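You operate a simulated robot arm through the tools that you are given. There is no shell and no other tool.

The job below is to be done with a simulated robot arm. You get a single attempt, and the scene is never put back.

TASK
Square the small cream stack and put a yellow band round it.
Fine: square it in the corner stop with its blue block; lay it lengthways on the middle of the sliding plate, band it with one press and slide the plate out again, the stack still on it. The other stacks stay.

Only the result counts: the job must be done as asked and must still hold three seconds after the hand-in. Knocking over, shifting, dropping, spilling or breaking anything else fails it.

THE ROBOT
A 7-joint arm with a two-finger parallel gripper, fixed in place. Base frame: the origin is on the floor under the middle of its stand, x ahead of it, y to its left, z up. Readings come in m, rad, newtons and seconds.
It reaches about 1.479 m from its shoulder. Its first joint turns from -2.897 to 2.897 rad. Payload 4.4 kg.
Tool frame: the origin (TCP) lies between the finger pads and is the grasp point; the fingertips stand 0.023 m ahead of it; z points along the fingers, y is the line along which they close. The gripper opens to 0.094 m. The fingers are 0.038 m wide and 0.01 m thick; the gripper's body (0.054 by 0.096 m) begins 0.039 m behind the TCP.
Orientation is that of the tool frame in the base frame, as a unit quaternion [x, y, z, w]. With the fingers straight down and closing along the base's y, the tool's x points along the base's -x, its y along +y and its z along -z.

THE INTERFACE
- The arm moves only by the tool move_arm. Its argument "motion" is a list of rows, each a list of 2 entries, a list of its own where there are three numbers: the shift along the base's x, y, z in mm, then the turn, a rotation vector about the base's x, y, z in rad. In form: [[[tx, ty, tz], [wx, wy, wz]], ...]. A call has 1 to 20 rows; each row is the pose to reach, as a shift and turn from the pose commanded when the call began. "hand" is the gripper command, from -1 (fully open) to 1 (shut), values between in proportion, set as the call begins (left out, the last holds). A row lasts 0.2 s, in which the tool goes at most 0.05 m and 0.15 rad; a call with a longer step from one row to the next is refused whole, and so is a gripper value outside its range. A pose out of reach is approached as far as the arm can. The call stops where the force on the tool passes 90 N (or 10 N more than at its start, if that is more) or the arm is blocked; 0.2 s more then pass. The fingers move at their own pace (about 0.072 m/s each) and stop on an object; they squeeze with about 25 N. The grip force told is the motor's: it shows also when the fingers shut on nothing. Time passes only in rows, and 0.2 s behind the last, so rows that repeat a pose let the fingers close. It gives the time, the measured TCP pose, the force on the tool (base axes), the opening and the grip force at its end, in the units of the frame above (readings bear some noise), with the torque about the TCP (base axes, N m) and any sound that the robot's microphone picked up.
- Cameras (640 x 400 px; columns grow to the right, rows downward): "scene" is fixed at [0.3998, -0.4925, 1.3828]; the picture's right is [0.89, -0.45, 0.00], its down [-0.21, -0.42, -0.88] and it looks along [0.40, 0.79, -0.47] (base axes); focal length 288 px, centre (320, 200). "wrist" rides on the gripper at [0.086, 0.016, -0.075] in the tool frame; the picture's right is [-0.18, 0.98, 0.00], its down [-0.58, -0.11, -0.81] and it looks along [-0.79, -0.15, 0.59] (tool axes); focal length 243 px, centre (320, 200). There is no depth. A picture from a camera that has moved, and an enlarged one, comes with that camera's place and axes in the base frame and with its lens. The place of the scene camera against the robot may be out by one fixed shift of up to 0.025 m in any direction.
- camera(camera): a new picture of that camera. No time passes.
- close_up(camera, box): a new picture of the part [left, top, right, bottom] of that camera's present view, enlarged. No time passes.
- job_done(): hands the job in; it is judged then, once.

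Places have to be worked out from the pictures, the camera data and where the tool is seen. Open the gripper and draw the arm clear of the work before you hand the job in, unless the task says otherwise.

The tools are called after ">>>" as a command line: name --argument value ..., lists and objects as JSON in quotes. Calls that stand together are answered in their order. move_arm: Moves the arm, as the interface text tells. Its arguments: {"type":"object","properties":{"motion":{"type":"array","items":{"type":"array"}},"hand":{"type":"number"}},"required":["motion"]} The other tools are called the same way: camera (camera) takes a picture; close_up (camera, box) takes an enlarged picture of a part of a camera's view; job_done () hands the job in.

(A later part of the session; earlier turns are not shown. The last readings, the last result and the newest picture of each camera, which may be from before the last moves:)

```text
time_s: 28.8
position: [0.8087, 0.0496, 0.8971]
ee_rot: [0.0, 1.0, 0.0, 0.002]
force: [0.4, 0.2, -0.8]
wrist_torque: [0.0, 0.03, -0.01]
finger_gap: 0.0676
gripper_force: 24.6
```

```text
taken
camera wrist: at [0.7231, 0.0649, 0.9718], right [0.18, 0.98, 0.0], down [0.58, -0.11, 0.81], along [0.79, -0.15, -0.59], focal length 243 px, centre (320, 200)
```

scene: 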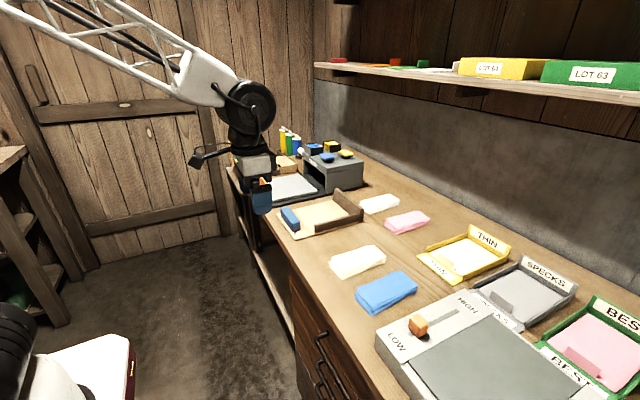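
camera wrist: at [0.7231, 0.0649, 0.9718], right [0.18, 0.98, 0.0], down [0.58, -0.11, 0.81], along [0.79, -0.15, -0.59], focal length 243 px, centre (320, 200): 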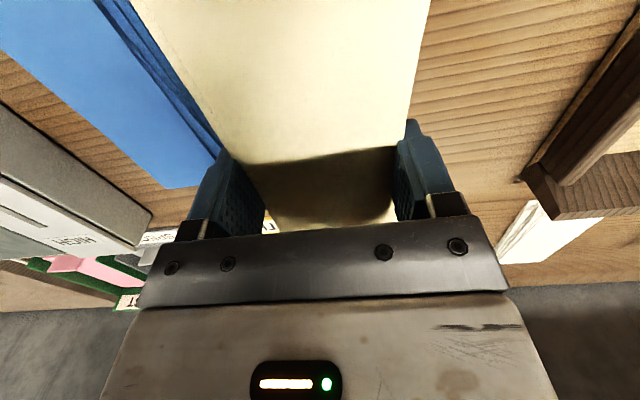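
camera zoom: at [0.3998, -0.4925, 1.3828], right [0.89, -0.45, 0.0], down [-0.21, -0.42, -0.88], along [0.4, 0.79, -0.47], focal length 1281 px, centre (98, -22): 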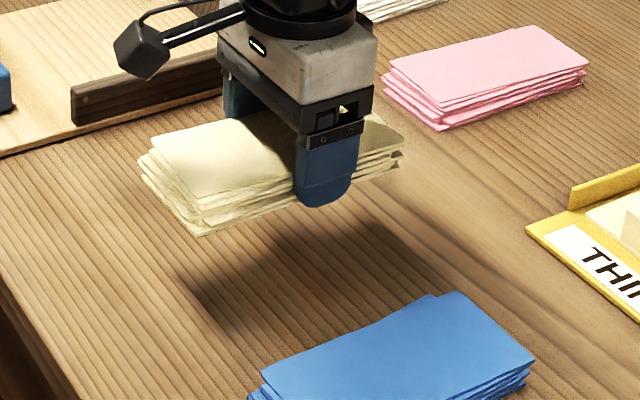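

The stack is held firmly at z ≈ 0.897. Before placing it I'll look closely at the corner stop's fences to judge their heights against the stack.

>>> close_up --camera "scene" --box '[265, 175, 375, 245]'

>>> close_up --camera "scene" --box '[325, 190, 375, 230]'

```text
5.71 times, centred on (320, 210) of scene
camera zoom: at [0.3998, -0.4925, 1.3828], right [0.89, -0.45, 0.0], down [-0.21, -0.42, -0.88], along [0.4, 0.79, -0.47], focal length 1647 px, centre (320, 143)
```

zoom: 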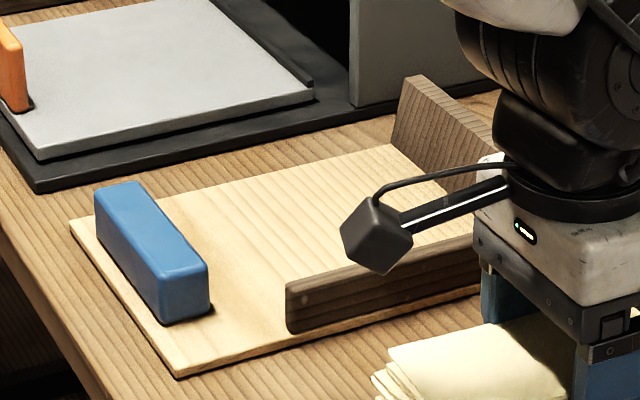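

```text
10.00 times, centred on (350, 210) of scene
camera zoom: at [0.3998, -0.4925, 1.3828], right [0.89, -0.45, 0.0], down [-0.21, -0.42, -0.88], along [0.4, 0.79, -0.47], focal length 2883 px, centre (20, 100)
```

zoom: 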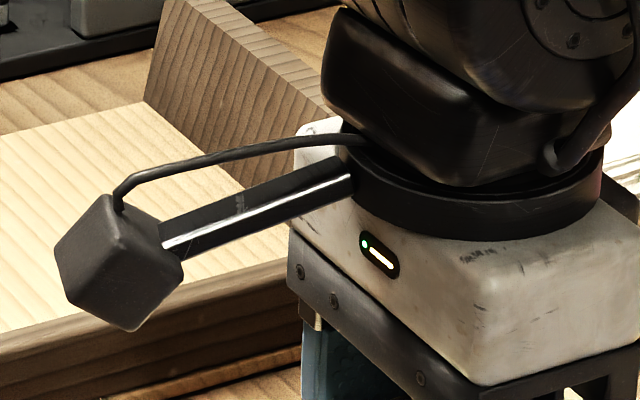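

Both the low fence and the block stand about 0.032–0.035 m tall, taller than the stack. The corner lies near (0.928, 0.247), so I'll carry the stack over slowly to about y = 0.31, clear above the fence.

>>> move_arm --motion '[[[1, 5, 1], [0, 0, 0]], [[3, 15, 3], [0, 0, 0]], [[5, 28, 5], [0, 0, 0]], [[8, 43, 8], [0, 0, 0]], [[11, 59, 10], [0, 0, 0]], [[14, 75, 12], [0, 0, 0]], [[17, 91, 13], [0, 0, 0]], [[20, 107, 13], [0, 0, 0]], [[23, 123, 13], [0, 0, 0]], [[26, 139, 13], [0, 0, 0]], [[29, 155, 13], [0, 0, 0]], [[32, 171, 13], [0, 0, 0]], [[35, 187, 13], [0, 0, 0]], [[37, 203, 13], [0, 0, 0]], [[39, 219, 13], [0, 0, 0]], [[41, 234, 13], [0, 0, 0]], [[43, 247, 13], [0, 0, 0]], [[44, 256, 13], [0, 0, 0]], [[44, 261, 13], [0, 0, 0]], [[44, 261, 13], [0, 0, 0]]]'

>>> camera --camera "wrist"

>>> close_up --camera "scene" --box '[265, 150, 415, 260]'

```text
time_s: 33.0
position: [0.853, 0.3109, 0.9116]
ee_rot: [-0.001, 1.0, 0.0, 0.0]
force: [0.1, 0.3, -0.6]
wrist_torque: [0.03, 0.0, 0.03]
finger_gap: 0.0674
gripper_force: 25.2
```

```text
taken
camera wrist: at [0.7666, 0.3262, 0.9854], right [0.18, 0.98, 0.0], down [0.58, -0.11, 0.81], along [0.79, -0.15, -0.59], focal length 243 px, centre (320, 200)
```

wrist: 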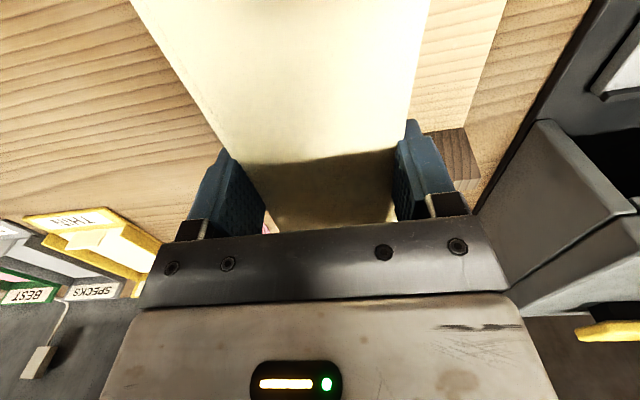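

```text
3.64 times, centred on (340, 205) of scene
camera zoom: at [0.3998, -0.4925, 1.3828], right [0.89, -0.45, 0.0], down [-0.21, -0.42, -0.88], along [0.4, 0.79, -0.47], focal length 1048 px, centre (247, 182)
```

zoom: 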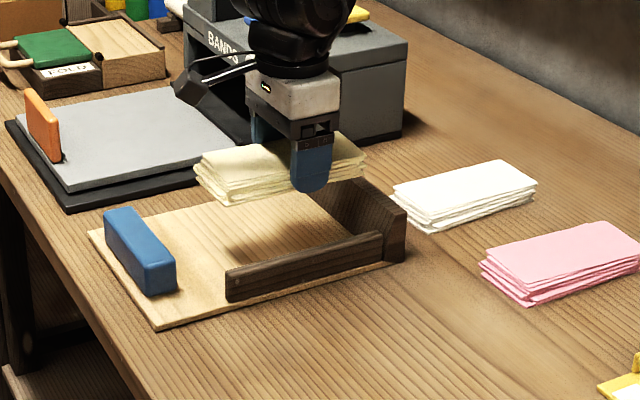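

The stack hangs over the board with its far end close to the tall fence. I'll back off 10 mm in x for margin and lower slowly toward the board.

>>> move_arm --motion '[[[-3, 0, -4], [0, 0, 0]], [[-7, 0, -11], [0, 0, 0]], [[-10, 0, -20], [0, 0, 0]], [[-10, 0, -30], [0, 0, 0]], [[-10, 0, -40], [0, 0, 0]], [[-10, 0, -50], [0, 0, 0]], [[-10, 0, -58], [0, 0, 0]], [[-10, 0, -65], [0, 0, 0]], [[-10, 0, -70], [0, 0, 0]], [[-10, 0, -74], [0, 0, 0]], [[-10, 0, -74], [0, 0, 0]]]'

>>> close_up --camera "scene" --box '[280, 165, 400, 245]'

```text
time_s: 35.4
position: [0.8449, 0.3085, 0.8364]
ee_rot: [-0.001, 1.0, 0.001, 0.001]
force: [0.2, -0.4, -0.5]
wrist_torque: [0.04, 0.0, 0.03]
finger_gap: 0.0678
gripper_force: 25.1
```

```text
5.00 times, centred on (340, 205) of scene
camera zoom: at [0.3998, -0.4925, 1.3828], right [0.89, -0.45, 0.0], down [-0.21, -0.42, -0.88], along [0.4, 0.79, -0.47], focal length 1441 px, centre (220, 175)
```

zoom: 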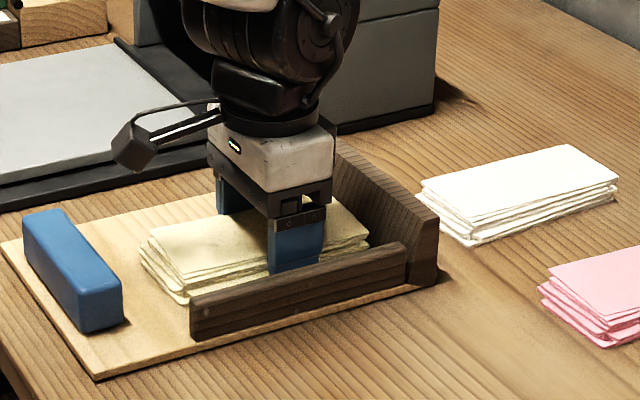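

The stack is just above the board, inside both fences. I'll lower in millimetre steps until the force shows it resting.

>>> move_arm --motion '[[[0, 0, -1], [0, 0, 0]], [[0, 0, -2], [0, 0, 0]], [[0, 0, -3], [0, 0, 0]], [[0, 0, -3], [0, 0, 0]]]'

>>> move_arm --motion '[[[0, 0, -1], [0, 0, 0]], [[0, 0, -2], [0, 0, 0]], [[0, 0, -2], [0, 0, 0]]]'

```text
time_s: 36.4
position: [0.844, 0.31, 0.8331]
ee_rot: [-0.001, 1.0, 0.0, 0.001]
force: [0.2, -0.5, -1.5]
wrist_torque: [-0.05, -0.01, 0.03]
finger_gap: 0.0677
gripper_force: 25.0
```

```text
time_s: 37.2
position: [0.8436, 0.3093, 0.8331]
ee_rot: [-0.001, 1.0, -0.001, 0.001]
force: [-1.3, 5.8, 14.8]
wrist_torque: [0.01, 0.47, -0.11]
finger_gap: 0.0676
gripper_force: 25.4
```

Contact at TCP z ≈ 0.833, so the board top is about 0.809. I'll relieve the pressure, open the fingers modestly and rise straight up.

>>> move_arm --motion '[[[0, 0, 1.5], [0, 0, 0]], [[0, 0, 1.5], [0, 0, 0]]]'

>>> move_arm --motion '[[[0, 0, 1.5], [0, 0, 0]], [[0, 0, 1.5], [0, 0, 0]], [[0, 0, 1.5], [0, 0, 0]]]' --hand -0.72

>>> move_arm --motion '[[[0, 0, 6], [0, 0, 0]], [[0, 0, 15], [0, 0, 0]], [[0, 0, 30], [0, 0, 0]], [[0, 0, 60], [0, 0, 0]], [[-40, 0, 90], [0, 0, 0]], [[-80, 0, 120], [0, 0, 0]], [[-120, 0, 150], [0, 0, 0]], [[-150, 0, 170], [0, 0, 0]], [[-150, 0, 170], [0, 0, 0]]]'

>>> camera --camera "wrist"

>>> close_up --camera "wrist" --box '[230, 60, 430, 240]'

>>> close_up --camera "scene" --box '[265, 175, 385, 255]'

```text
time_s: 37.8
position: [0.8433, 0.3097, 0.8337]
ee_rot: [0.0, 1.0, 0.0, 0.001]
force: [2.7, 1.4, 6.9]
wrist_torque: [0.1, -0.55, 0.11]
finger_gap: 0.0677
gripper_force: 25.4
```

```text
time_s: 38.6
position: [0.844, 0.3097, 0.8347]
ee_rot: [-0.001, 1.0, 0.0, 0.001]
force: [-0.6, -0.5, 0.4]
wrist_torque: [0.03, 0.0, -0.01]
finger_gap: 0.0807
gripper_force: 0.0
```

```text
time_s: 40.6
position: [0.6924, 0.3089, 1.0038]
ee_rot: [0.0, 1.0, 0.0, 0.0]
force: [0.3, -0.1, 0.1]
wrist_torque: [0.04, 0.02, -0.04]
finger_gap: 0.0807
gripper_force: 0.2
```

```text
taken
camera wrist: at [0.6052, 0.3246, 1.0784], right [0.18, 0.98, 0.0], down [0.58, -0.11, 0.81], along [0.79, -0.15, -0.59], focal length 243 px, centre (320, 200)
```

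wrist: 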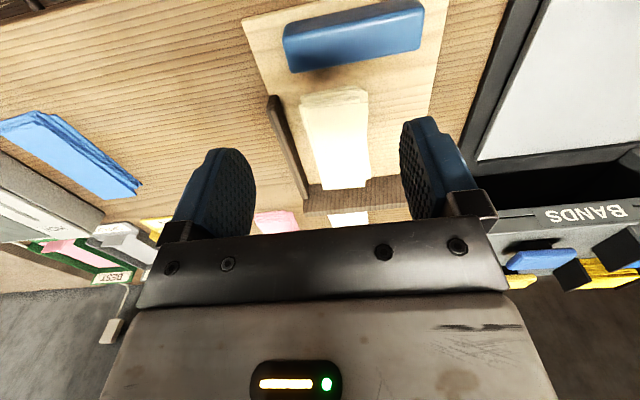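

```text
2.22 times, centred on (330, 150) of wrist
camera zoom: at [0.6052, 0.3246, 1.0784], right [0.18, 0.98, 0.0], down [0.58, -0.11, 0.81], along [0.79, -0.15, -0.59], focal length 539 px, centre (298, 311)
```

zoom: 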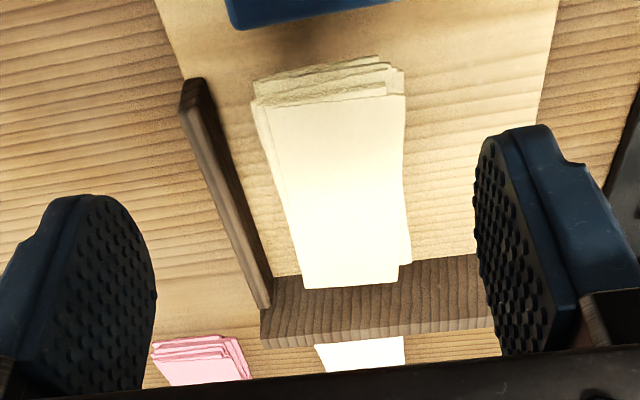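

```text
5.00 times, centred on (325, 215) of scene
camera zoom: at [0.3998, -0.4925, 1.3828], right [0.89, -0.45, 0.0], down [-0.21, -0.42, -0.88], along [0.4, 0.79, -0.47], focal length 1441 px, centre (295, 125)
```

zoom: 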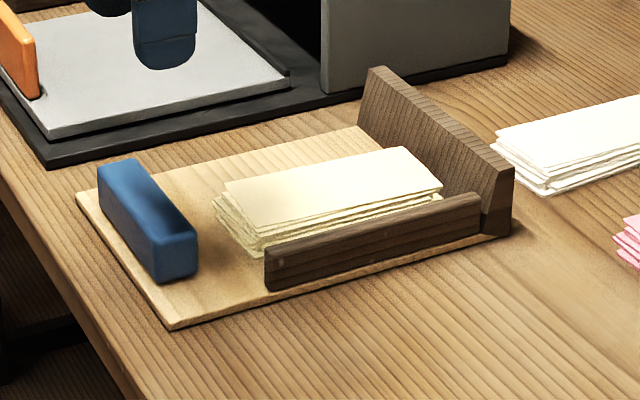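

The stack lies in the stop about 26 mm off the low fence and 10 mm from the tall one. I'll first try the blue block: go behind it (-x side) with fingers partly open for a two-point push along +x.

>>> move_arm --motion '[[[-20, 8, -20], [0, 0, 0]], [[-40, 16, -50], [0, 0, 0]], [[-50, 24, -90], [0, 0, 0]], [[-50, 24, -130], [0, 0, 0]], [[-50, 24, -155], [0, 0, 0]], [[-50, 24, -166], [0, 0, 0]], [[-50, 24, -166], [0, 0, 0]]]' --hand -0.489

>>> camera --camera "wrist"

>>> close_up --camera "scene" --box '[245, 165, 365, 255]'

```text
time_s: 42.2
position: [0.6449, 0.332, 0.8385]
ee_rot: [-0.001, 1.0, 0.0, 0.001]
force: [0.2, 0.1, -1.5]
wrist_torque: [-0.03, 0.01, 0.03]
finger_gap: 0.0701
gripper_force: 0.0
```

```text
taken
camera wrist: at [0.5573, 0.3491, 0.9141], right [0.18, 0.98, 0.0], down [0.58, -0.11, 0.81], along [0.79, -0.15, -0.59], focal length 243 px, centre (320, 200)
```

wrist: 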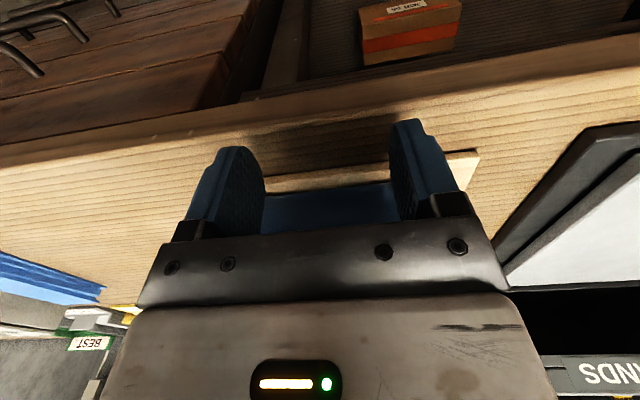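

```text
4.44 times, centred on (305, 210) of scene
camera zoom: at [0.3998, -0.4925, 1.3828], right [0.89, -0.45, 0.0], down [-0.21, -0.42, -0.88], along [0.4, 0.79, -0.47], focal length 1281 px, centre (387, 156)
```

zoom: 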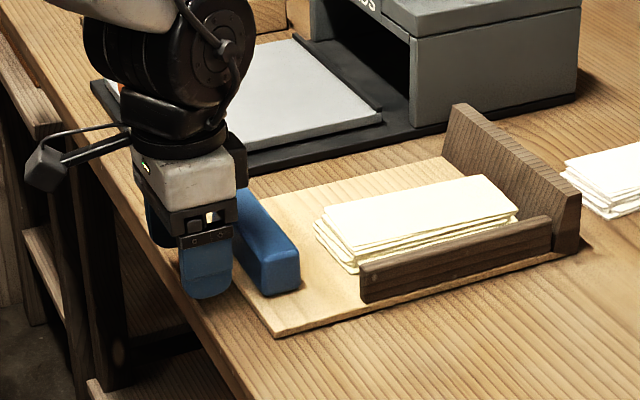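

The fingers are behind the block on its centreline. I'll push it along +x about 60 mm at a slow pace, which should bring it just to the stack.

>>> move_arm --motion '[[[6, 0, 0], [0, 0, 0]], [[12, 0, 0], [0, 0, 0]], [[18, 0, 0], [0, 0, 0]], [[24, 0, 0], [0, 0, 0]], [[30, 0, 0], [0, 0, 0]], [[36, 0, 0], [0, 0, 0]], [[42, 0, 0], [0, 0, 0]], [[48, 0, 0], [0, 0, 0]], [[54, 0, 0], [0, 0, 0]], [[58, 0, 0], [0, 0, 0]], [[58, 0, 0], [0, 0, 0]]]'

>>> close_up --camera "scene" --box '[255, 165, 375, 255]'

>>> camera --camera "wrist"

```text
time_s: 44.6
position: [0.7021, 0.3323, 0.8381]
ee_rot: [-0.001, 1.0, 0.0, 0.001]
force: [-2.2, 0.8, 0.0]
wrist_torque: [0.04, 0.03, -0.09]
finger_gap: 0.0695
gripper_force: 0.1
```

```text
4.44 times, centred on (315, 210) of scene
camera zoom: at [0.3998, -0.4925, 1.3828], right [0.89, -0.45, 0.0], down [-0.21, -0.42, -0.88], along [0.4, 0.79, -0.47], focal length 1281 px, centre (342, 156)
```

zoom: 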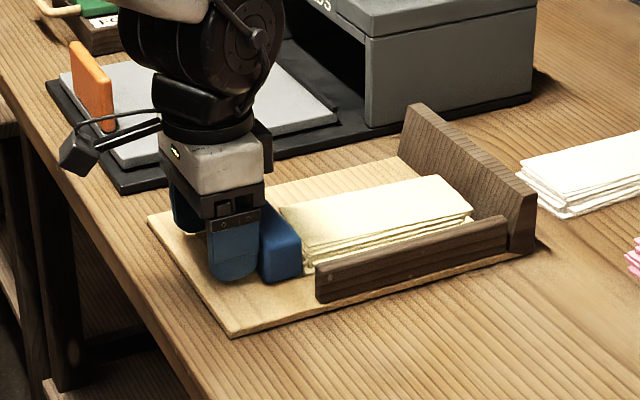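

```text
taken
camera wrist: at [0.6156, 0.3492, 0.9128], right [0.18, 0.98, 0.0], down [0.58, -0.11, 0.81], along [0.79, -0.15, -0.59], focal length 243 px, centre (320, 200)
```

wrist: 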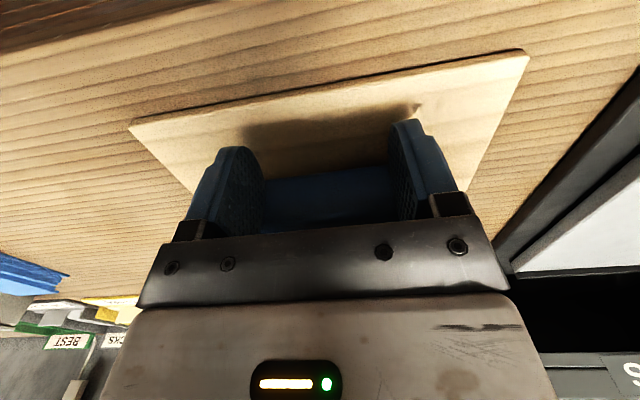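

The block moves with about 2 N and is nearly at the stack. I'll continue in 2 mm steps, watching the force.

>>> move_arm --motion '[[[2, 0, 0], [0, 0, 0]], [[4, 0, 0], [0, 0, 0]], [[6, 0, 0], [0, 0, 0]], [[8, 0, 0], [0, 0, 0]], [[8, 0, 0], [0, 0, 0]]]'

>>> move_arm --motion '[[[2, 0, 0], [0, 0, 0]], [[4, 0, 0], [0, 0, 0]], [[4, 0, 0], [0, 0, 0]]]'

>>> close_up --camera "scene" --box '[265, 165, 385, 255]'

```text
time_s: 45.8
position: [0.7099, 0.3345, 0.8392]
ee_rot: [0.0, 1.0, 0.0, 0.0]
force: [-3.1, -1.1, -0.7]
wrist_torque: [-0.01, 0.0, -0.14]
finger_gap: 0.0702
gripper_force: 0.2
```

```text
time_s: 46.6
position: [0.7131, 0.3345, 0.8397]
ee_rot: [0.0, 1.0, 0.0, 0.001]
force: [-3.0, 0.1, -1.1]
wrist_torque: [0.08, 0.0, -0.12]
finger_gap: 0.0698
gripper_force: 0.1
```

```text
4.44 times, centred on (325, 210) of scene
camera zoom: at [0.3998, -0.4925, 1.3828], right [0.89, -0.45, 0.0], down [-0.21, -0.42, -0.88], along [0.4, 0.79, -0.47], focal length 1281 px, centre (298, 156)
```

zoom: 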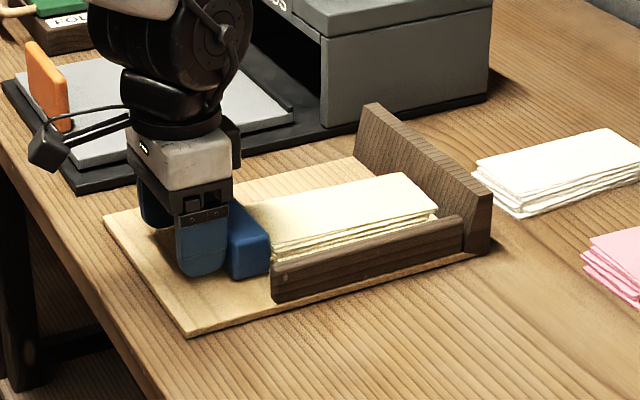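

Force is about 3 N with more load on the -y finger, so the block now touches the stack. I'll keep going in small steps until the force climbs.

>>> move_arm --motion '[[[1.5, 0, 0], [0, 0, 0]], [[3, 0, 0], [0, 0, 0]], [[4.5, 0, 0], [0, 0, 0]], [[4.5, 0, 0], [0, 0, 0]]]'

>>> move_arm --motion '[[[1, 0, 0], [0, 0, 0]], [[2, 0, 0], [0, 0, 0]], [[3, 0, 0], [0, 0, 0]], [[3, 0, 0], [0, 0, 0]]]'

>>> close_up --camera "scene" --box '[285, 175, 385, 250]'

```text
time_s: 47.6
position: [0.7183, 0.3347, 0.8391]
ee_rot: [-0.002, 1.0, 0.0, 0.0]
force: [-13.2, 4.6, 4.7]
wrist_torque: [-0.08, -0.12, -0.12]
finger_gap: 0.0701
gripper_force: 0.1
```

```text
time_s: 48.4
position: [0.7196, 0.3347, 0.8386]
ee_rot: [0.0, 1.0, 0.0, -0.002]
force: [-33.2, 1.7, 15.6]
wrist_torque: [-0.48, -0.46, -0.88]
finger_gap: 0.0701
gripper_force: 0.0
stopped in row 4: the force on the tool passed its limit at 93 N (the readings are from after the stop); the commanded pose is now the measured one
```

```text
5.33 times, centred on (335, 212) of scene
camera zoom: at [0.3998, -0.4925, 1.3828], right [0.89, -0.45, 0.0], down [-0.21, -0.42, -0.88], along [0.4, 0.79, -0.47], focal length 1537 px, centre (240, 133)
```

zoom: 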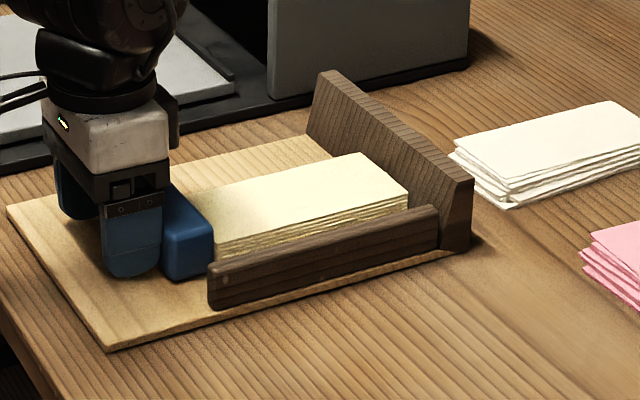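

The sheets have snapped into neat alignment. I'll back off slowly and inspect the stack from above.

>>> move_arm --motion '[[[-2, 0, 0], [0, 0, 0]], [[-6, 0, 0], [0, 0, 0]], [[-14, 0, 0], [0, 0, 0]], [[-30, 0, 5], [0, 0, 0]], [[-45, 0, 40], [0, 0, 0]], [[-45, 0, 80], [0, 0, 0]], [[-45, 0, 120], [0, 0, 0]], [[-45, -10, 160], [0, 0, 0]], [[-45, -25, 170], [0, 0, 0]], [[-45, -25, 170], [0, 0, 0]]]'

>>> camera --camera "wrist"

>>> close_up --camera "wrist" --box '[230, 60, 430, 240]'

>>> close_up --camera "scene" --box '[265, 165, 385, 255]'

```text
time_s: 50.6
position: [0.6753, 0.3099, 1.0092]
ee_rot: [-0.001, 1.0, -0.001, -0.001]
force: [-0.3, -0.5, -0.8]
wrist_torque: [-0.01, -0.02, -0.01]
finger_gap: 0.0701
gripper_force: 0.1
```

```text
taken
camera wrist: at [0.5885, 0.3259, 1.084], right [0.18, 0.98, 0.0], down [0.58, -0.11, 0.81], along [0.79, -0.15, -0.59], focal length 243 px, centre (320, 200)
```

wrist: 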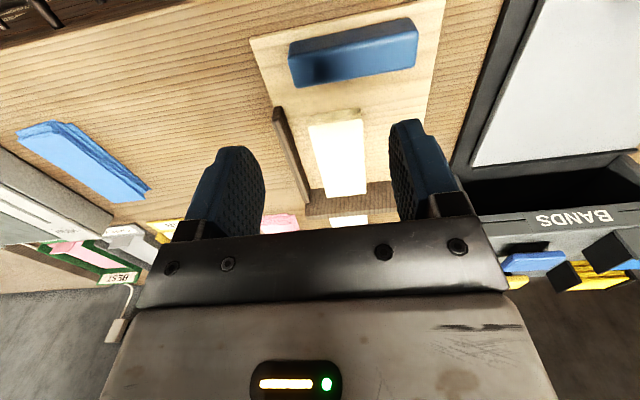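

```text
2.22 times, centred on (330, 150) of wrist
camera zoom: at [0.5885, 0.3259, 1.084], right [0.18, 0.98, 0.0], down [0.58, -0.11, 0.81], along [0.79, -0.15, -0.59], focal length 539 px, centre (298, 311)
```

zoom: 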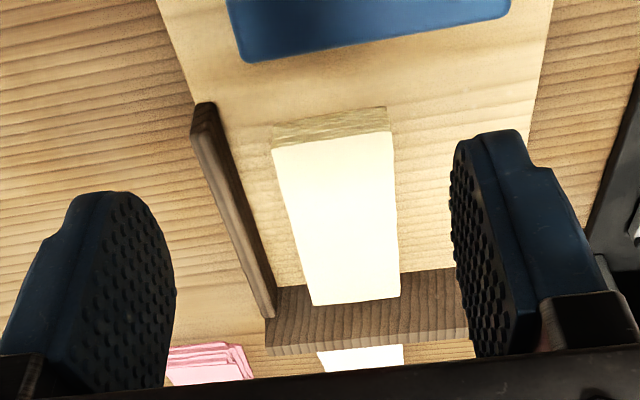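

```text
4.44 times, centred on (325, 210) of scene
camera zoom: at [0.3998, -0.4925, 1.3828], right [0.89, -0.45, 0.0], down [-0.21, -0.42, -0.88], along [0.4, 0.79, -0.47], focal length 1281 px, centre (298, 156)
```

zoom: 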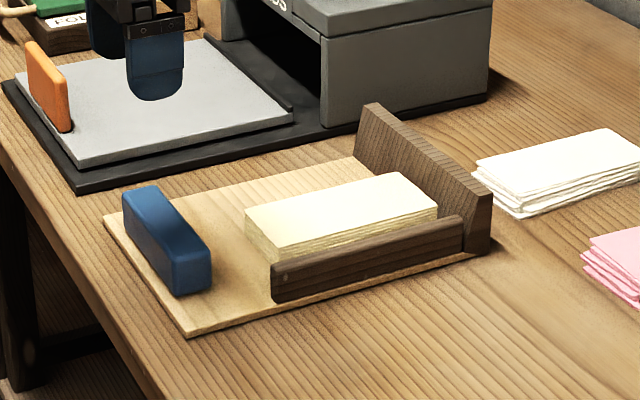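

The stack is now neat: x 0.773–0.922, y 0.276–0.343, centre (0.8475, 0.310), with both sides free for the fingers. I'll zoom in on it once more to be sure all sheets line up.

>>> close_up --camera "scene" --box '[305, 190, 365, 230]'

>>> close_up --camera "wrist" --box '[290, 90, 390, 210]'

```text
10.00 times, centred on (335, 210) of scene
camera zoom: at [0.3998, -0.4925, 1.3828], right [0.89, -0.45, 0.0], down [-0.21, -0.42, -0.88], along [0.4, 0.79, -0.47], focal length 2883 px, centre (170, 100)
```

zoom: 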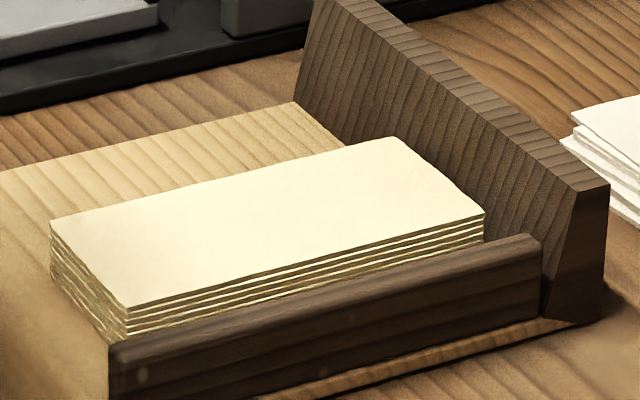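

```text
3.33 times, centred on (340, 150) of wrist
camera zoom: at [0.5885, 0.3259, 1.084], right [0.18, 0.98, 0.0], down [0.58, -0.11, 0.81], along [0.79, -0.15, -0.59], focal length 809 px, centre (253, 367)
```

zoom: 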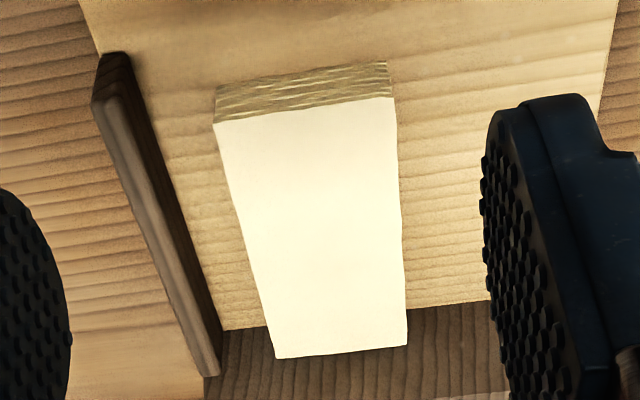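

All sheets are flush. I'll go over the stack's centre with the fingers opened to about 0.081 m and descend to just above it.

>>> move_arm --motion '[[[35, 0, -10], [0, 0, 0]], [[70, 0, -20], [0, 0, 0]], [[105, 0, -40], [0, 0, 0]], [[140, 0, -65], [0, 0, 0]], [[165, 0, -95], [0, 0, 0]], [[172, 0, -125], [0, 0, 0]], [[172, 0, -140], [0, 0, 0]], [[172, 0, -140], [0, 0, 0]]]' --hand -0.72

>>> camera --camera "wrist"

>>> close_up --camera "scene" --box '[285, 165, 385, 240]'

```text
time_s: 52.4
position: [0.8469, 0.312, 0.8672]
ee_rot: [0.001, 1.0, -0.001, -0.001]
force: [-0.2, 0.2, 0.3]
wrist_torque: [-0.01, -0.03, 0.01]
finger_gap: 0.0807
gripper_force: 0.0
```

```text
taken
camera wrist: at [0.7601, 0.3288, 0.941], right [0.18, 0.98, 0.0], down [0.58, -0.11, 0.81], along [0.79, -0.15, -0.59], focal length 243 px, centre (320, 200)
```

wrist: 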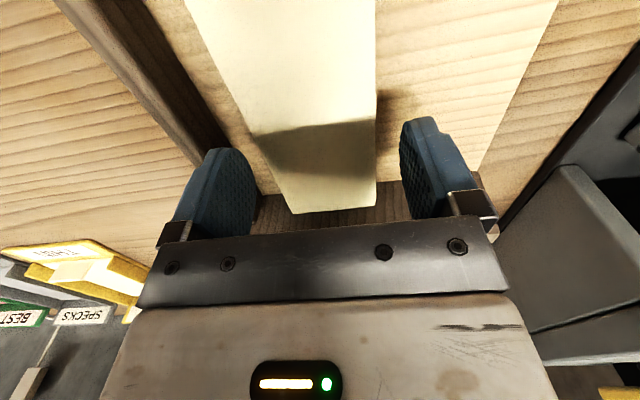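

```text
5.33 times, centred on (335, 202) of scene
camera zoom: at [0.3998, -0.4925, 1.3828], right [0.89, -0.45, 0.0], down [-0.21, -0.42, -0.88], along [0.4, 0.79, -0.47], focal length 1537 px, centre (240, 187)
```

zoom: 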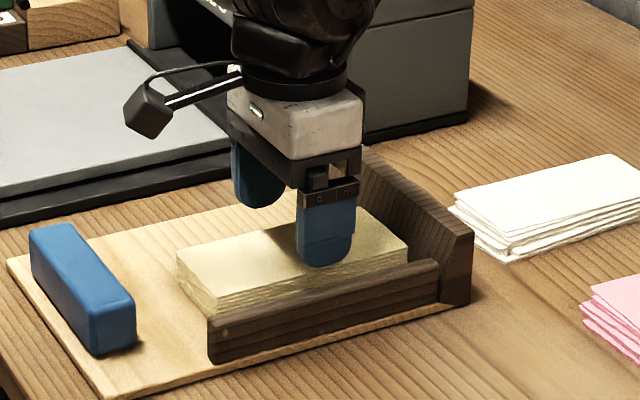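

The stack centre is about 2.5 mm toward -y of the finger midline; I'll correct that and descend to about 2 mm above the board, then close on it.

>>> move_arm --motion '[[[0, -2.5, -4], [0, 0, 0]], [[0, -2.5, -14], [0, 0, 0]], [[0, -2.5, -24], [0, 0, 0]], [[0, -2.5, -30], [0, 0, 0]], [[0, -2.5, -32.5], [0, 0, 0]], [[0, -2.5, -32.5], [0, 0, 0]]]'

>>> move_arm --motion '[[[0, 0, 0], [0, 0, 0]], [[0, 0, 0], [0, 0, 0]]]' --hand -0.52

>>> move_arm --motion '[[[0, 0, 0], [0, 0, 0]], [[0, 0, 0], [0, 0, 0]], [[0, 0, 0], [0, 0, 0]]]' --hand 1

>>> move_arm --motion '[[[0, 0, 1], [0, 0, 0]], [[0, 0, 2], [0, 0, 0]], [[0, 0, 4], [0, 0, 0]], [[0, 0, 4], [0, 0, 0]]]'

>>> close_up --camera "scene" --box '[285, 165, 385, 240]'

```text
time_s: 53.8
position: [0.8444, 0.307, 0.8365]
ee_rot: [0.0, 1.0, -0.001, -0.001]
force: [0.2, -0.4, -0.1]
wrist_torque: [-0.03, 0.0, 0.0]
finger_gap: 0.0809
gripper_force: 0.2
```

```text
time_s: 54.4
position: [0.8448, 0.307, 0.835]
ee_rot: [0.0, 1.0, -0.001, -0.001]
force: [-0.7, -0.3, -0.2]
wrist_torque: [0.04, -0.04, -0.02]
finger_gap: 0.0715
gripper_force: 0.0
```

```text
time_s: 55.2
position: [0.8446, 0.3075, 0.834]
ee_rot: [0.0, 1.0, -0.001, -0.001]
force: [0.4, -1.1, 0.9]
wrist_torque: [-0.09, -0.01, -0.05]
finger_gap: 0.0679
gripper_force: 24.9
```

```text
time_s: 56.2
position: [0.8463, 0.3058, 0.8397]
ee_rot: [0.0, 1.0, 0.0, -0.001]
force: [-3.5, -1.7, -0.6]
wrist_torque: [-0.06, 0.06, -0.1]
finger_gap: 0.0676
gripper_force: 25.3
```

```text
5.33 times, centred on (335, 202) of scene
camera zoom: at [0.3998, -0.4925, 1.3828], right [0.89, -0.45, 0.0], down [-0.21, -0.42, -0.88], along [0.4, 0.79, -0.47], focal length 1537 px, centre (240, 187)
```

zoom: 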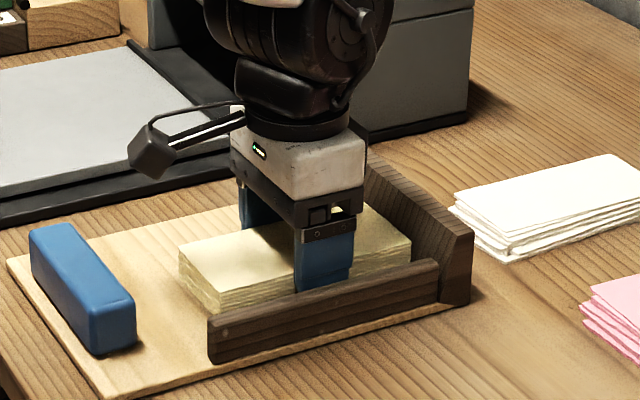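

The stack is gripped and lifted about 4 mm, with a slight rub on the tall fence (Fx -3.5 N). I'll ease it 6 mm away in -x and then keep lifting slowly.

>>> move_arm --motion '[[[-1.5, 0, 0.5], [0, 0, 0]], [[-3, 0, 1], [0, 0, 0]], [[-5, 0, 2], [0, 0, 0]], [[-6, 0, 5], [0, 0, 0]], [[-6, 0, 9], [0, 0, 0]], [[-6, 0, 14], [0, 0, 0]], [[-6, 0, 20], [0, 0, 0]], [[-6, 0, 26], [0, 0, 0]], [[-6, 0, 32], [0, 0, 0]], [[-6, 0, 38], [0, 0, 0]], [[-6, 0, 44], [0, 0, 0]], [[-6, 0, 50], [0, 0, 0]], [[-6, 0, 56], [0, 0, 0]], [[-6, 0, 62], [0, 0, 0]], [[-6, 0, 67], [0, 0, 0]], [[-6, 0, 70], [0, 0, 0]], [[-6, 0, 70], [0, 0, 0]]]'

>>> camera --camera "wrist"

>>> close_up --camera "scene" --box '[265, 135, 385, 225]'

```text
time_s: 59.8
position: [0.8402, 0.3077, 0.9098]
ee_rot: [0.0, 1.0, -0.001, -0.001]
force: [-0.4, 0.1, -0.5]
wrist_torque: [0.01, 0.02, 0.02]
finger_gap: 0.0677
gripper_force: 25.0
```

```text
taken
camera wrist: at [0.7539, 0.3234, 0.984], right [0.18, 0.98, 0.0], down [0.58, -0.11, 0.81], along [0.79, -0.15, -0.59], focal length 243 px, centre (320, 200)
```

wrist: 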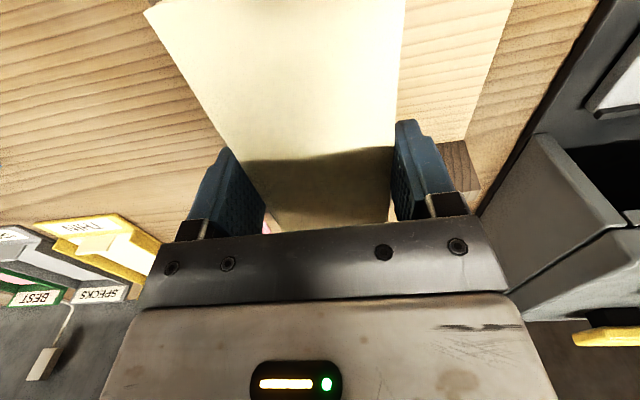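

```text
4.44 times, centred on (325, 180) of scene
camera zoom: at [0.3998, -0.4925, 1.3828], right [0.89, -0.45, 0.0], down [-0.21, -0.42, -0.88], along [0.4, 0.79, -0.47], focal length 1281 px, centre (298, 289)
```

zoom: 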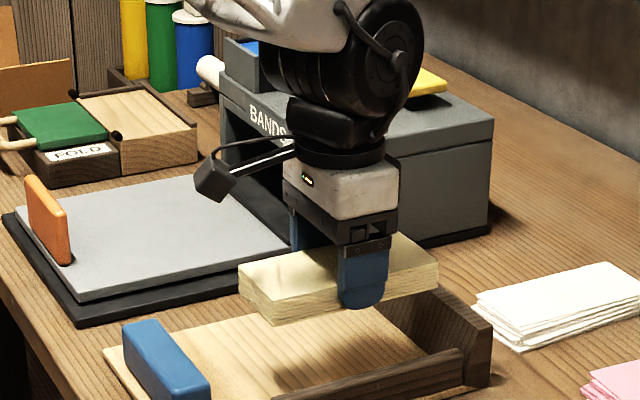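

The squared stack is held securely. The plate's centre comes out near (0.790, 0.607), so I'll carry it there slowly, moving away from the box front first.

>>> move_arm --motion '[[[-4, 3, 1], [0, 0, 0]], [[-12, 9, 3], [0, 0, 0]], [[-22, 20, 5], [0, 0, 0]], [[-32, 34, 6], [0, 0, 0]], [[-40, 50, 6], [0, 0, 0]], [[-46, 67, 6], [0, 0, 0]], [[-50, 84, 6], [0, 0, 0]], [[-50, 102, 6], [0, 0, 0]], [[-50, 120, 6], [0, 0, 0]], [[-50, 138, 6], [0, 0, 0]], [[-50, 156, 6], [0, 0, 0]], [[-50, 174, 6], [0, 0, 0]], [[-50, 192, 6], [0, 0, 0]], [[-50, 210, 6], [0, 0, 0]], [[-50, 228, 6], [0, 0, 0]], [[-50, 246, 6], [0, 0, 0]], [[-50, 264, 6], [0, 0, 0]], [[-50, 280, 6], [0, 0, 0]], [[-50, 292, 6], [0, 0, 0]], [[-50, 299, 6], [0, 0, 0]]]'

>>> camera --camera "wrist"

>>> close_up --camera "scene" --box '[230, 120, 380, 220]'

```text
time_s: 64.0
position: [0.7903, 0.6057, 0.9159]
ee_rot: [0.0, 1.0, 0.0, -0.002]
force: [-0.2, -0.6, -1.0]
wrist_torque: [-0.04, 0.0, -0.01]
finger_gap: 0.0674
gripper_force: 24.7
```

```text
taken
camera wrist: at [0.7039, 0.6224, 0.9906], right [0.18, 0.98, 0.0], down [0.58, -0.11, 0.81], along [0.79, -0.15, -0.59], focal length 243 px, centre (320, 200)
```

wrist: 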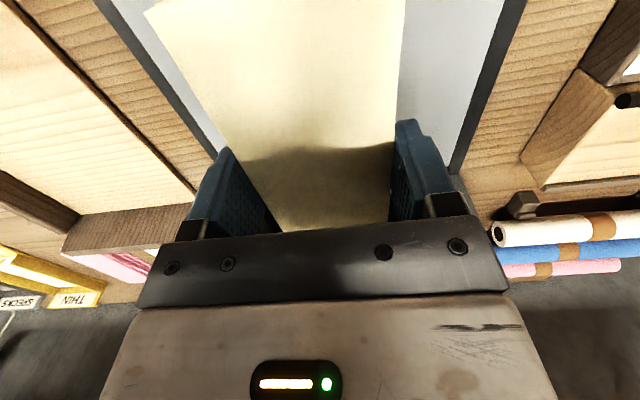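

```text
4.00 times, centred on (305, 170) of scene
camera zoom: at [0.3998, -0.4925, 1.3828], right [0.89, -0.45, 0.0], down [-0.21, -0.42, -0.88], along [0.4, 0.79, -0.47], focal length 1153 px, centre (380, 320)
```

zoom: 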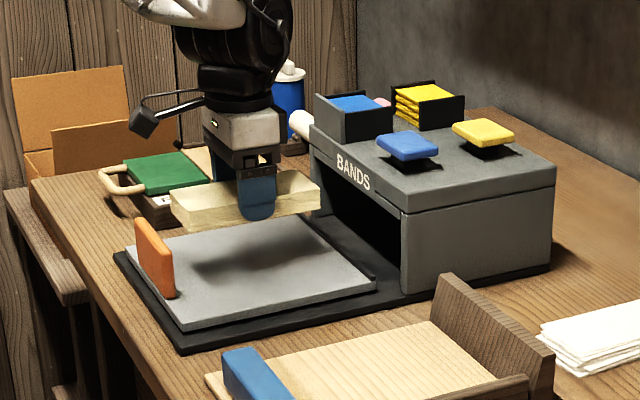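

The stack is over the plate, lengthways along the slide. I'll lower it gently, shifting 1.5 mm in +y to centre it.

>>> move_arm --motion '[[[0, 0.5, -2], [0, 0, 0]], [[0, 1, -6], [0, 0, 0]], [[0, 1.5, -12], [0, 0, 0]], [[0, 1.5, -19], [0, 0, 0]], [[0, 1.5, -26], [0, 0, 0]], [[0, 1.5, -33], [0, 0, 0]], [[0, 1.5, -40], [0, 0, 0]], [[0, 1.5, -46], [0, 0, 0]], [[0, 1.5, -51], [0, 0, 0]], [[0, 1.5, -55], [0, 0, 0]], [[0, 1.5, -58], [0, 0, 0]], [[0, 1.5, -58], [0, 0, 0]]]'

>>> close_up --camera "scene" --box '[240, 135, 340, 215]'

```text
time_s: 66.6
position: [0.7912, 0.6096, 0.8577]
ee_rot: [0.0, 1.0, -0.001, -0.001]
force: [0.6, 0.2, 0.4]
wrist_torque: [0.0, 0.03, -0.03]
finger_gap: 0.0675
gripper_force: 24.9
```

```text
5.00 times, centred on (290, 175) of scene
camera zoom: at [0.3998, -0.4925, 1.3828], right [0.89, -0.45, 0.0], down [-0.21, -0.42, -0.88], along [0.4, 0.79, -0.47], focal length 1441 px, centre (470, 325)
```

zoom: 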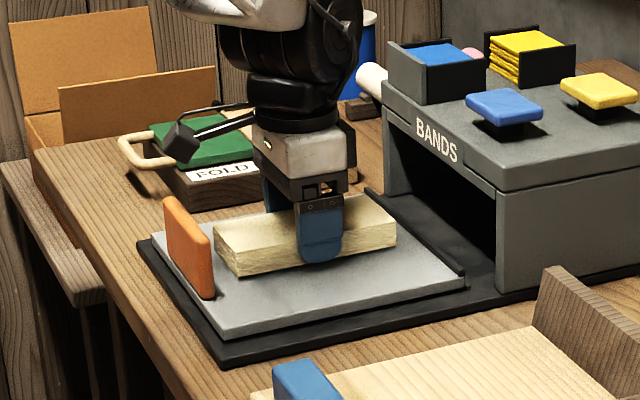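

It's a few millimetres above the plate. I'll step down by 2 mm at a time until the force shows contact.

>>> move_arm --motion '[[[0, 0, -1], [0, 0, 0]], [[0, 0, -2], [0, 0, 0]], [[0, 0, -3], [0, 0, 0]], [[0, 0, -4], [0, 0, 0]], [[0, 0, -4], [0, 0, 0]]]'

>>> move_arm --motion '[[[0, 0, -1], [0, 0, 0]], [[0, 0, -2], [0, 0, 0]], [[0, 0, -2], [0, 0, 0]]]'

```text
time_s: 67.8
position: [0.7907, 0.6078, 0.8532]
ee_rot: [0.0, 1.0, 0.0, -0.001]
force: [0.8, -0.5, -1.3]
wrist_torque: [0.01, -0.01, 0.01]
finger_gap: 0.0678
gripper_force: 25.7
```

```text
time_s: 68.6
position: [0.7905, 0.608, 0.8521]
ee_rot: [0.0, 1.0, 0.0, 0.0]
force: [3.4, 0.2, 8.9]
wrist_torque: [-0.11, 0.36, 0.03]
finger_gap: 0.0678
gripper_force: 24.6
```

Contact at TCP z ≈ 0.8525 (plate top ≈ 0.828). I'll relieve slightly, open the fingers a little and rise straight up.

>>> move_arm --motion '[[[0, 0, 1], [0, 0, 0]], [[0, 0, 1], [0, 0, 0]]]'

>>> move_arm --motion '[[[0, 0, 1], [0, 0, 0]], [[0, 0, 1], [0, 0, 0]], [[0, 0, 1], [0, 0, 0]]]' --hand -0.72

>>> move_arm --motion '[[[0, 0, 5], [0, 0, 0]], [[0, 0, 15], [0, 0, 0]], [[0, 0, 30], [0, 0, 0]], [[0, 0, 60], [0, 0, 0]], [[-30, 0, 95], [0, 0, 0]], [[-70, 0, 125], [0, 0, 0]], [[-110, 0, 155], [0, 0, 0]], [[-150, 0, 180], [0, 0, 0]], [[-150, 0, 180], [0, 0, 0]]]'

>>> camera --camera "wrist"

>>> close_up --camera "wrist" --box '[220, 20, 440, 240]'

>>> close_up --camera "scene" --box '[240, 135, 360, 215]'

```text
time_s: 69.2
position: [0.7911, 0.6083, 0.8531]
ee_rot: [0.0, 1.0, -0.001, -0.001]
force: [-0.8, 2.7, 5.1]
wrist_torque: [0.11, -0.43, 0.17]
finger_gap: 0.0674
gripper_force: 25.8
```

```text
time_s: 70.0
position: [0.7908, 0.6067, 0.8534]
ee_rot: [0.0, 1.0, 0.0, -0.001]
force: [-0.3, -0.3, -0.7]
wrist_torque: [0.03, 0.0, -0.03]
finger_gap: 0.0808
gripper_force: 0.1
```

```text
time_s: 72.0
position: [0.6393, 0.6057, 1.0341]
ee_rot: [0.0, 1.0, -0.001, -0.002]
force: [-0.4, -0.3, 1.1]
wrist_torque: [-0.03, -0.03, 0.01]
finger_gap: 0.0811
gripper_force: 0.0
```

```text
taken
camera wrist: at [0.5532, 0.6221, 1.1085], right [0.18, 0.98, 0.0], down [0.58, -0.11, 0.81], along [0.79, -0.15, -0.59], focal length 243 px, centre (320, 200)
```

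wrist: 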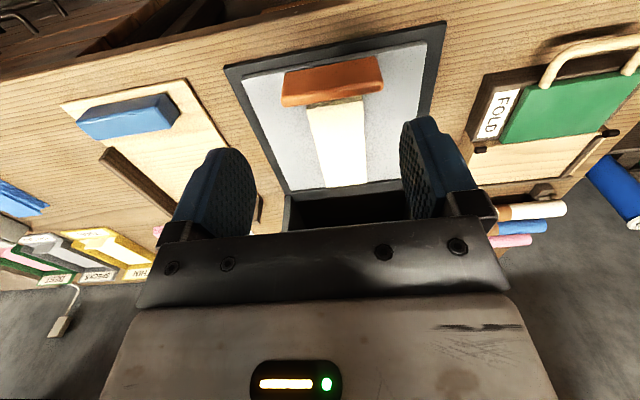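

```text
1.82 times, centred on (330, 130) of wrist
camera zoom: at [0.5532, 0.6221, 1.1085], right [0.18, 0.98, 0.0], down [0.58, -0.11, 0.81], along [0.79, -0.15, -0.59], focal length 441 px, centre (302, 327)
```

zoom: 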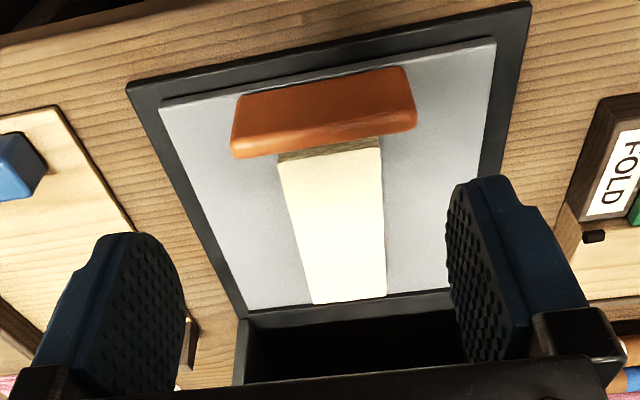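

```text
5.00 times, centred on (300, 175) of scene
camera zoom: at [0.3998, -0.4925, 1.3828], right [0.89, -0.45, 0.0], down [-0.21, -0.42, -0.88], along [0.4, 0.79, -0.47], focal length 1441 px, centre (420, 325)
```

zoom: 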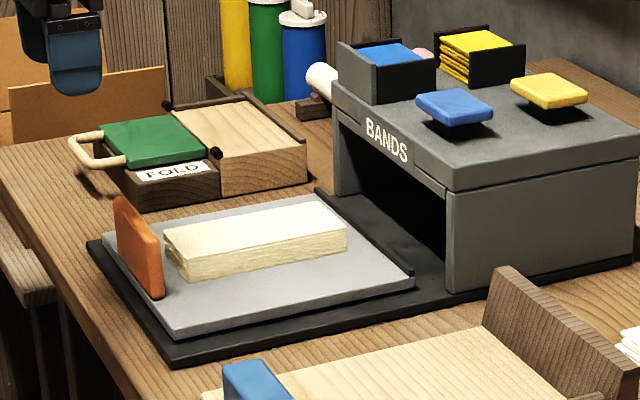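

The stack lies square at x 0.7175–0.867, y 0.575–0.6415, well centred on the plate. The handle's near face is at x ≈ 0.683 with its top at z ≈ 0.88; I'll look closely at the plate's rear edge before pushing.

>>> close_up --camera "scene" --box '[255, 150, 335, 210]'

>>> close_up --camera "scene" --box '[295, 140, 365, 195]'

```text
6.67 times, centred on (295, 180) of scene
camera zoom: at [0.3998, -0.4925, 1.3828], right [0.89, -0.45, 0.0], down [-0.21, -0.42, -0.88], along [0.4, 0.79, -0.47], focal length 1922 px, centre (487, 333)
```

zoom: 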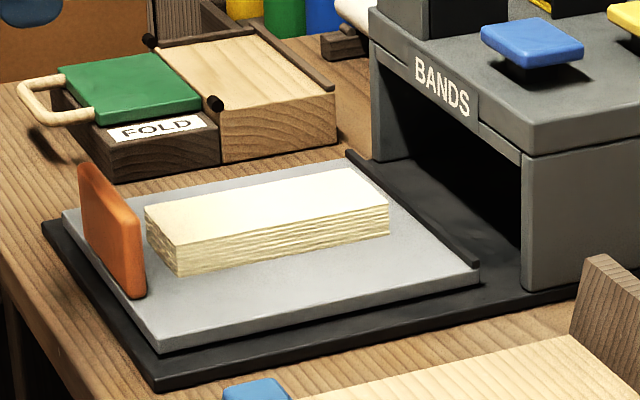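

```text
7.27 times, centred on (330, 168) of scene
camera zoom: at [0.3998, -0.4925, 1.3828], right [0.89, -0.45, 0.0], down [-0.21, -0.42, -0.88], along [0.4, 0.79, -0.47], focal length 2096 px, centre (247, 436)
```

zoom: 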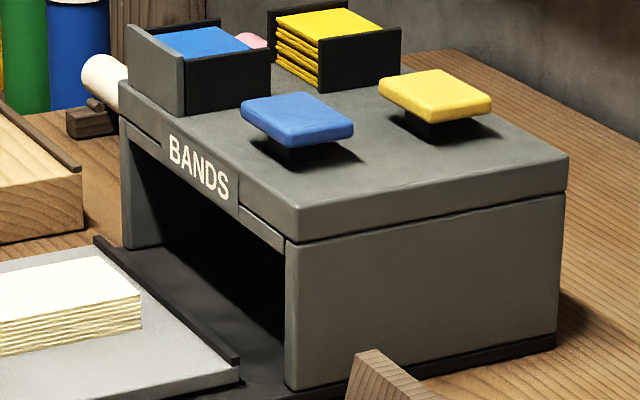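

A dark lip runs along the plate's rear edge, clear of the stack. I'll lower behind the handle with the fingers at 0.07 m for a two-point push.

>>> move_arm --motion '[[[5, 2, -30], [0, 0, 0]], [[8, 2, -70], [0, 0, 0]], [[8, 2, -110], [0, 0, 0]], [[8, 2, -145], [0, 0, 0]], [[8, 2, -168], [0, 0, 0]], [[8, 2, -174], [0, 0, 0]], [[8, 2, -174], [0, 0, 0]]]' --hand -0.489

>>> camera --camera "wrist"

>>> close_up --camera "scene" --box '[220, 130, 340, 220]'

```text
time_s: 73.6
position: [0.6497, 0.6072, 0.8595]
ee_rot: [-0.001, 1.0, -0.001, 0.0]
force: [-0.1, 0.2, -0.4]
wrist_torque: [0.01, 0.0, -0.01]
finger_gap: 0.0698
gripper_force: 0.0
```

```text
taken
camera wrist: at [0.5636, 0.6234, 0.9336], right [0.18, 0.98, 0.0], down [0.58, -0.11, 0.81], along [0.79, -0.15, -0.59], focal length 243 px, centre (320, 200)
```

wrist: 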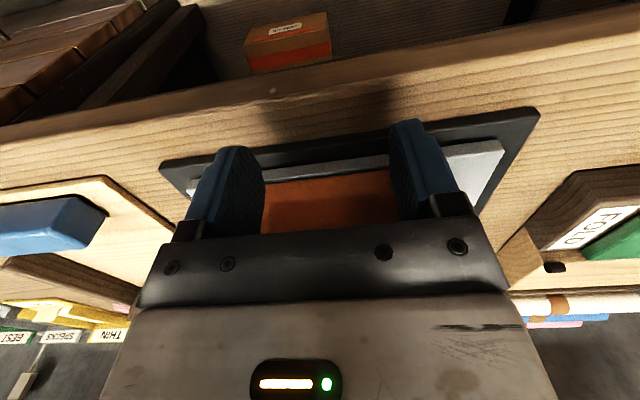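

```text
4.44 times, centred on (280, 175) of scene
camera zoom: at [0.3998, -0.4925, 1.3828], right [0.89, -0.45, 0.0], down [-0.21, -0.42, -0.88], along [0.4, 0.79, -0.47], focal length 1281 px, centre (498, 311)
```

zoom: 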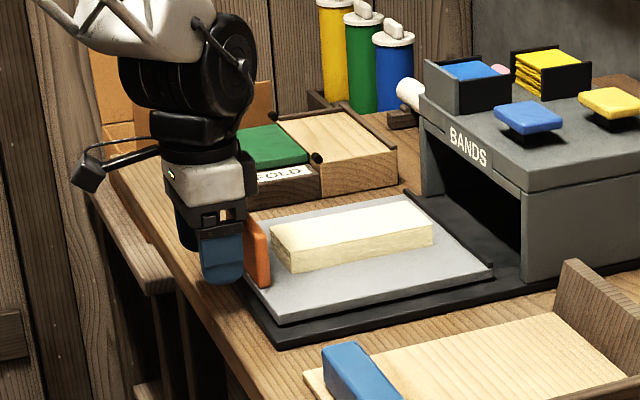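

The fingers are just behind the handle. I'll push it in gently, starting slowly and going about 100 mm, then check the stack and the force.

>>> move_arm --motion '[[[6, 0, 0], [0, 0, 0]], [[11, 0, 0], [0, 0, 0]], [[14, 0, 0], [0, 0, 0]], [[16, 0, 0], [0, 0, 0]], [[18, 0, 0], [0, 0, 0]], [[21, 0, 0], [0, 0, 0]], [[25, 0, 0], [0, 0, 0]], [[30, 0, 0], [0, 0, 0]], [[36, 0, 0], [0, 0, 0]], [[42, 0, 0], [0, 0, 0]], [[48, 0, 0], [0, 0, 0]], [[54, 0, 0], [0, 0, 0]], [[60, 0, 0], [0, 0, 0]], [[66, 0, 0], [0, 0, 0]], [[72, 0, 0], [0, 0, 0]], [[78, 0, 0], [0, 0, 0]], [[83, 0, 0], [0, 0, 0]], [[87, 0, 0], [0, 0, 0]], [[90, 0, 0], [0, 0, 0]], [[91, 0, 0], [0, 0, 0]]]'

>>> close_up --camera "scene" --box '[230, 130, 370, 220]'

```text
time_s: 77.8
position: [0.7398, 0.6113, 0.8612]
ee_rot: [-0.001, 1.0, -0.001, -0.001]
force: [-1.1, 0.5, 2.3]
wrist_torque: [0.05, -0.02, -0.01]
finger_gap: 0.0701
gripper_force: 0.0
```

```text
4.44 times, centred on (300, 175) of scene
camera zoom: at [0.3998, -0.4925, 1.3828], right [0.89, -0.45, 0.0], down [-0.21, -0.42, -0.88], along [0.4, 0.79, -0.47], focal length 1281 px, centre (409, 311)
```

zoom: 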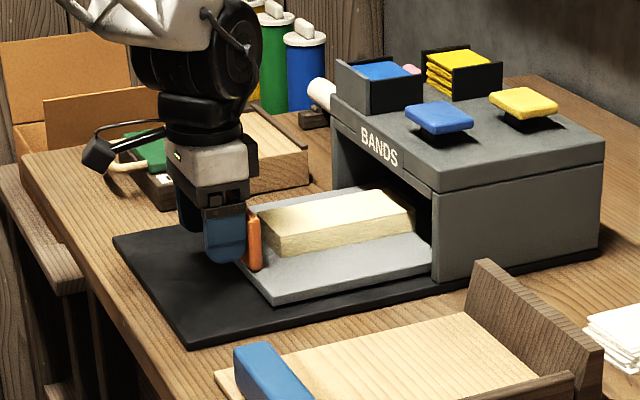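

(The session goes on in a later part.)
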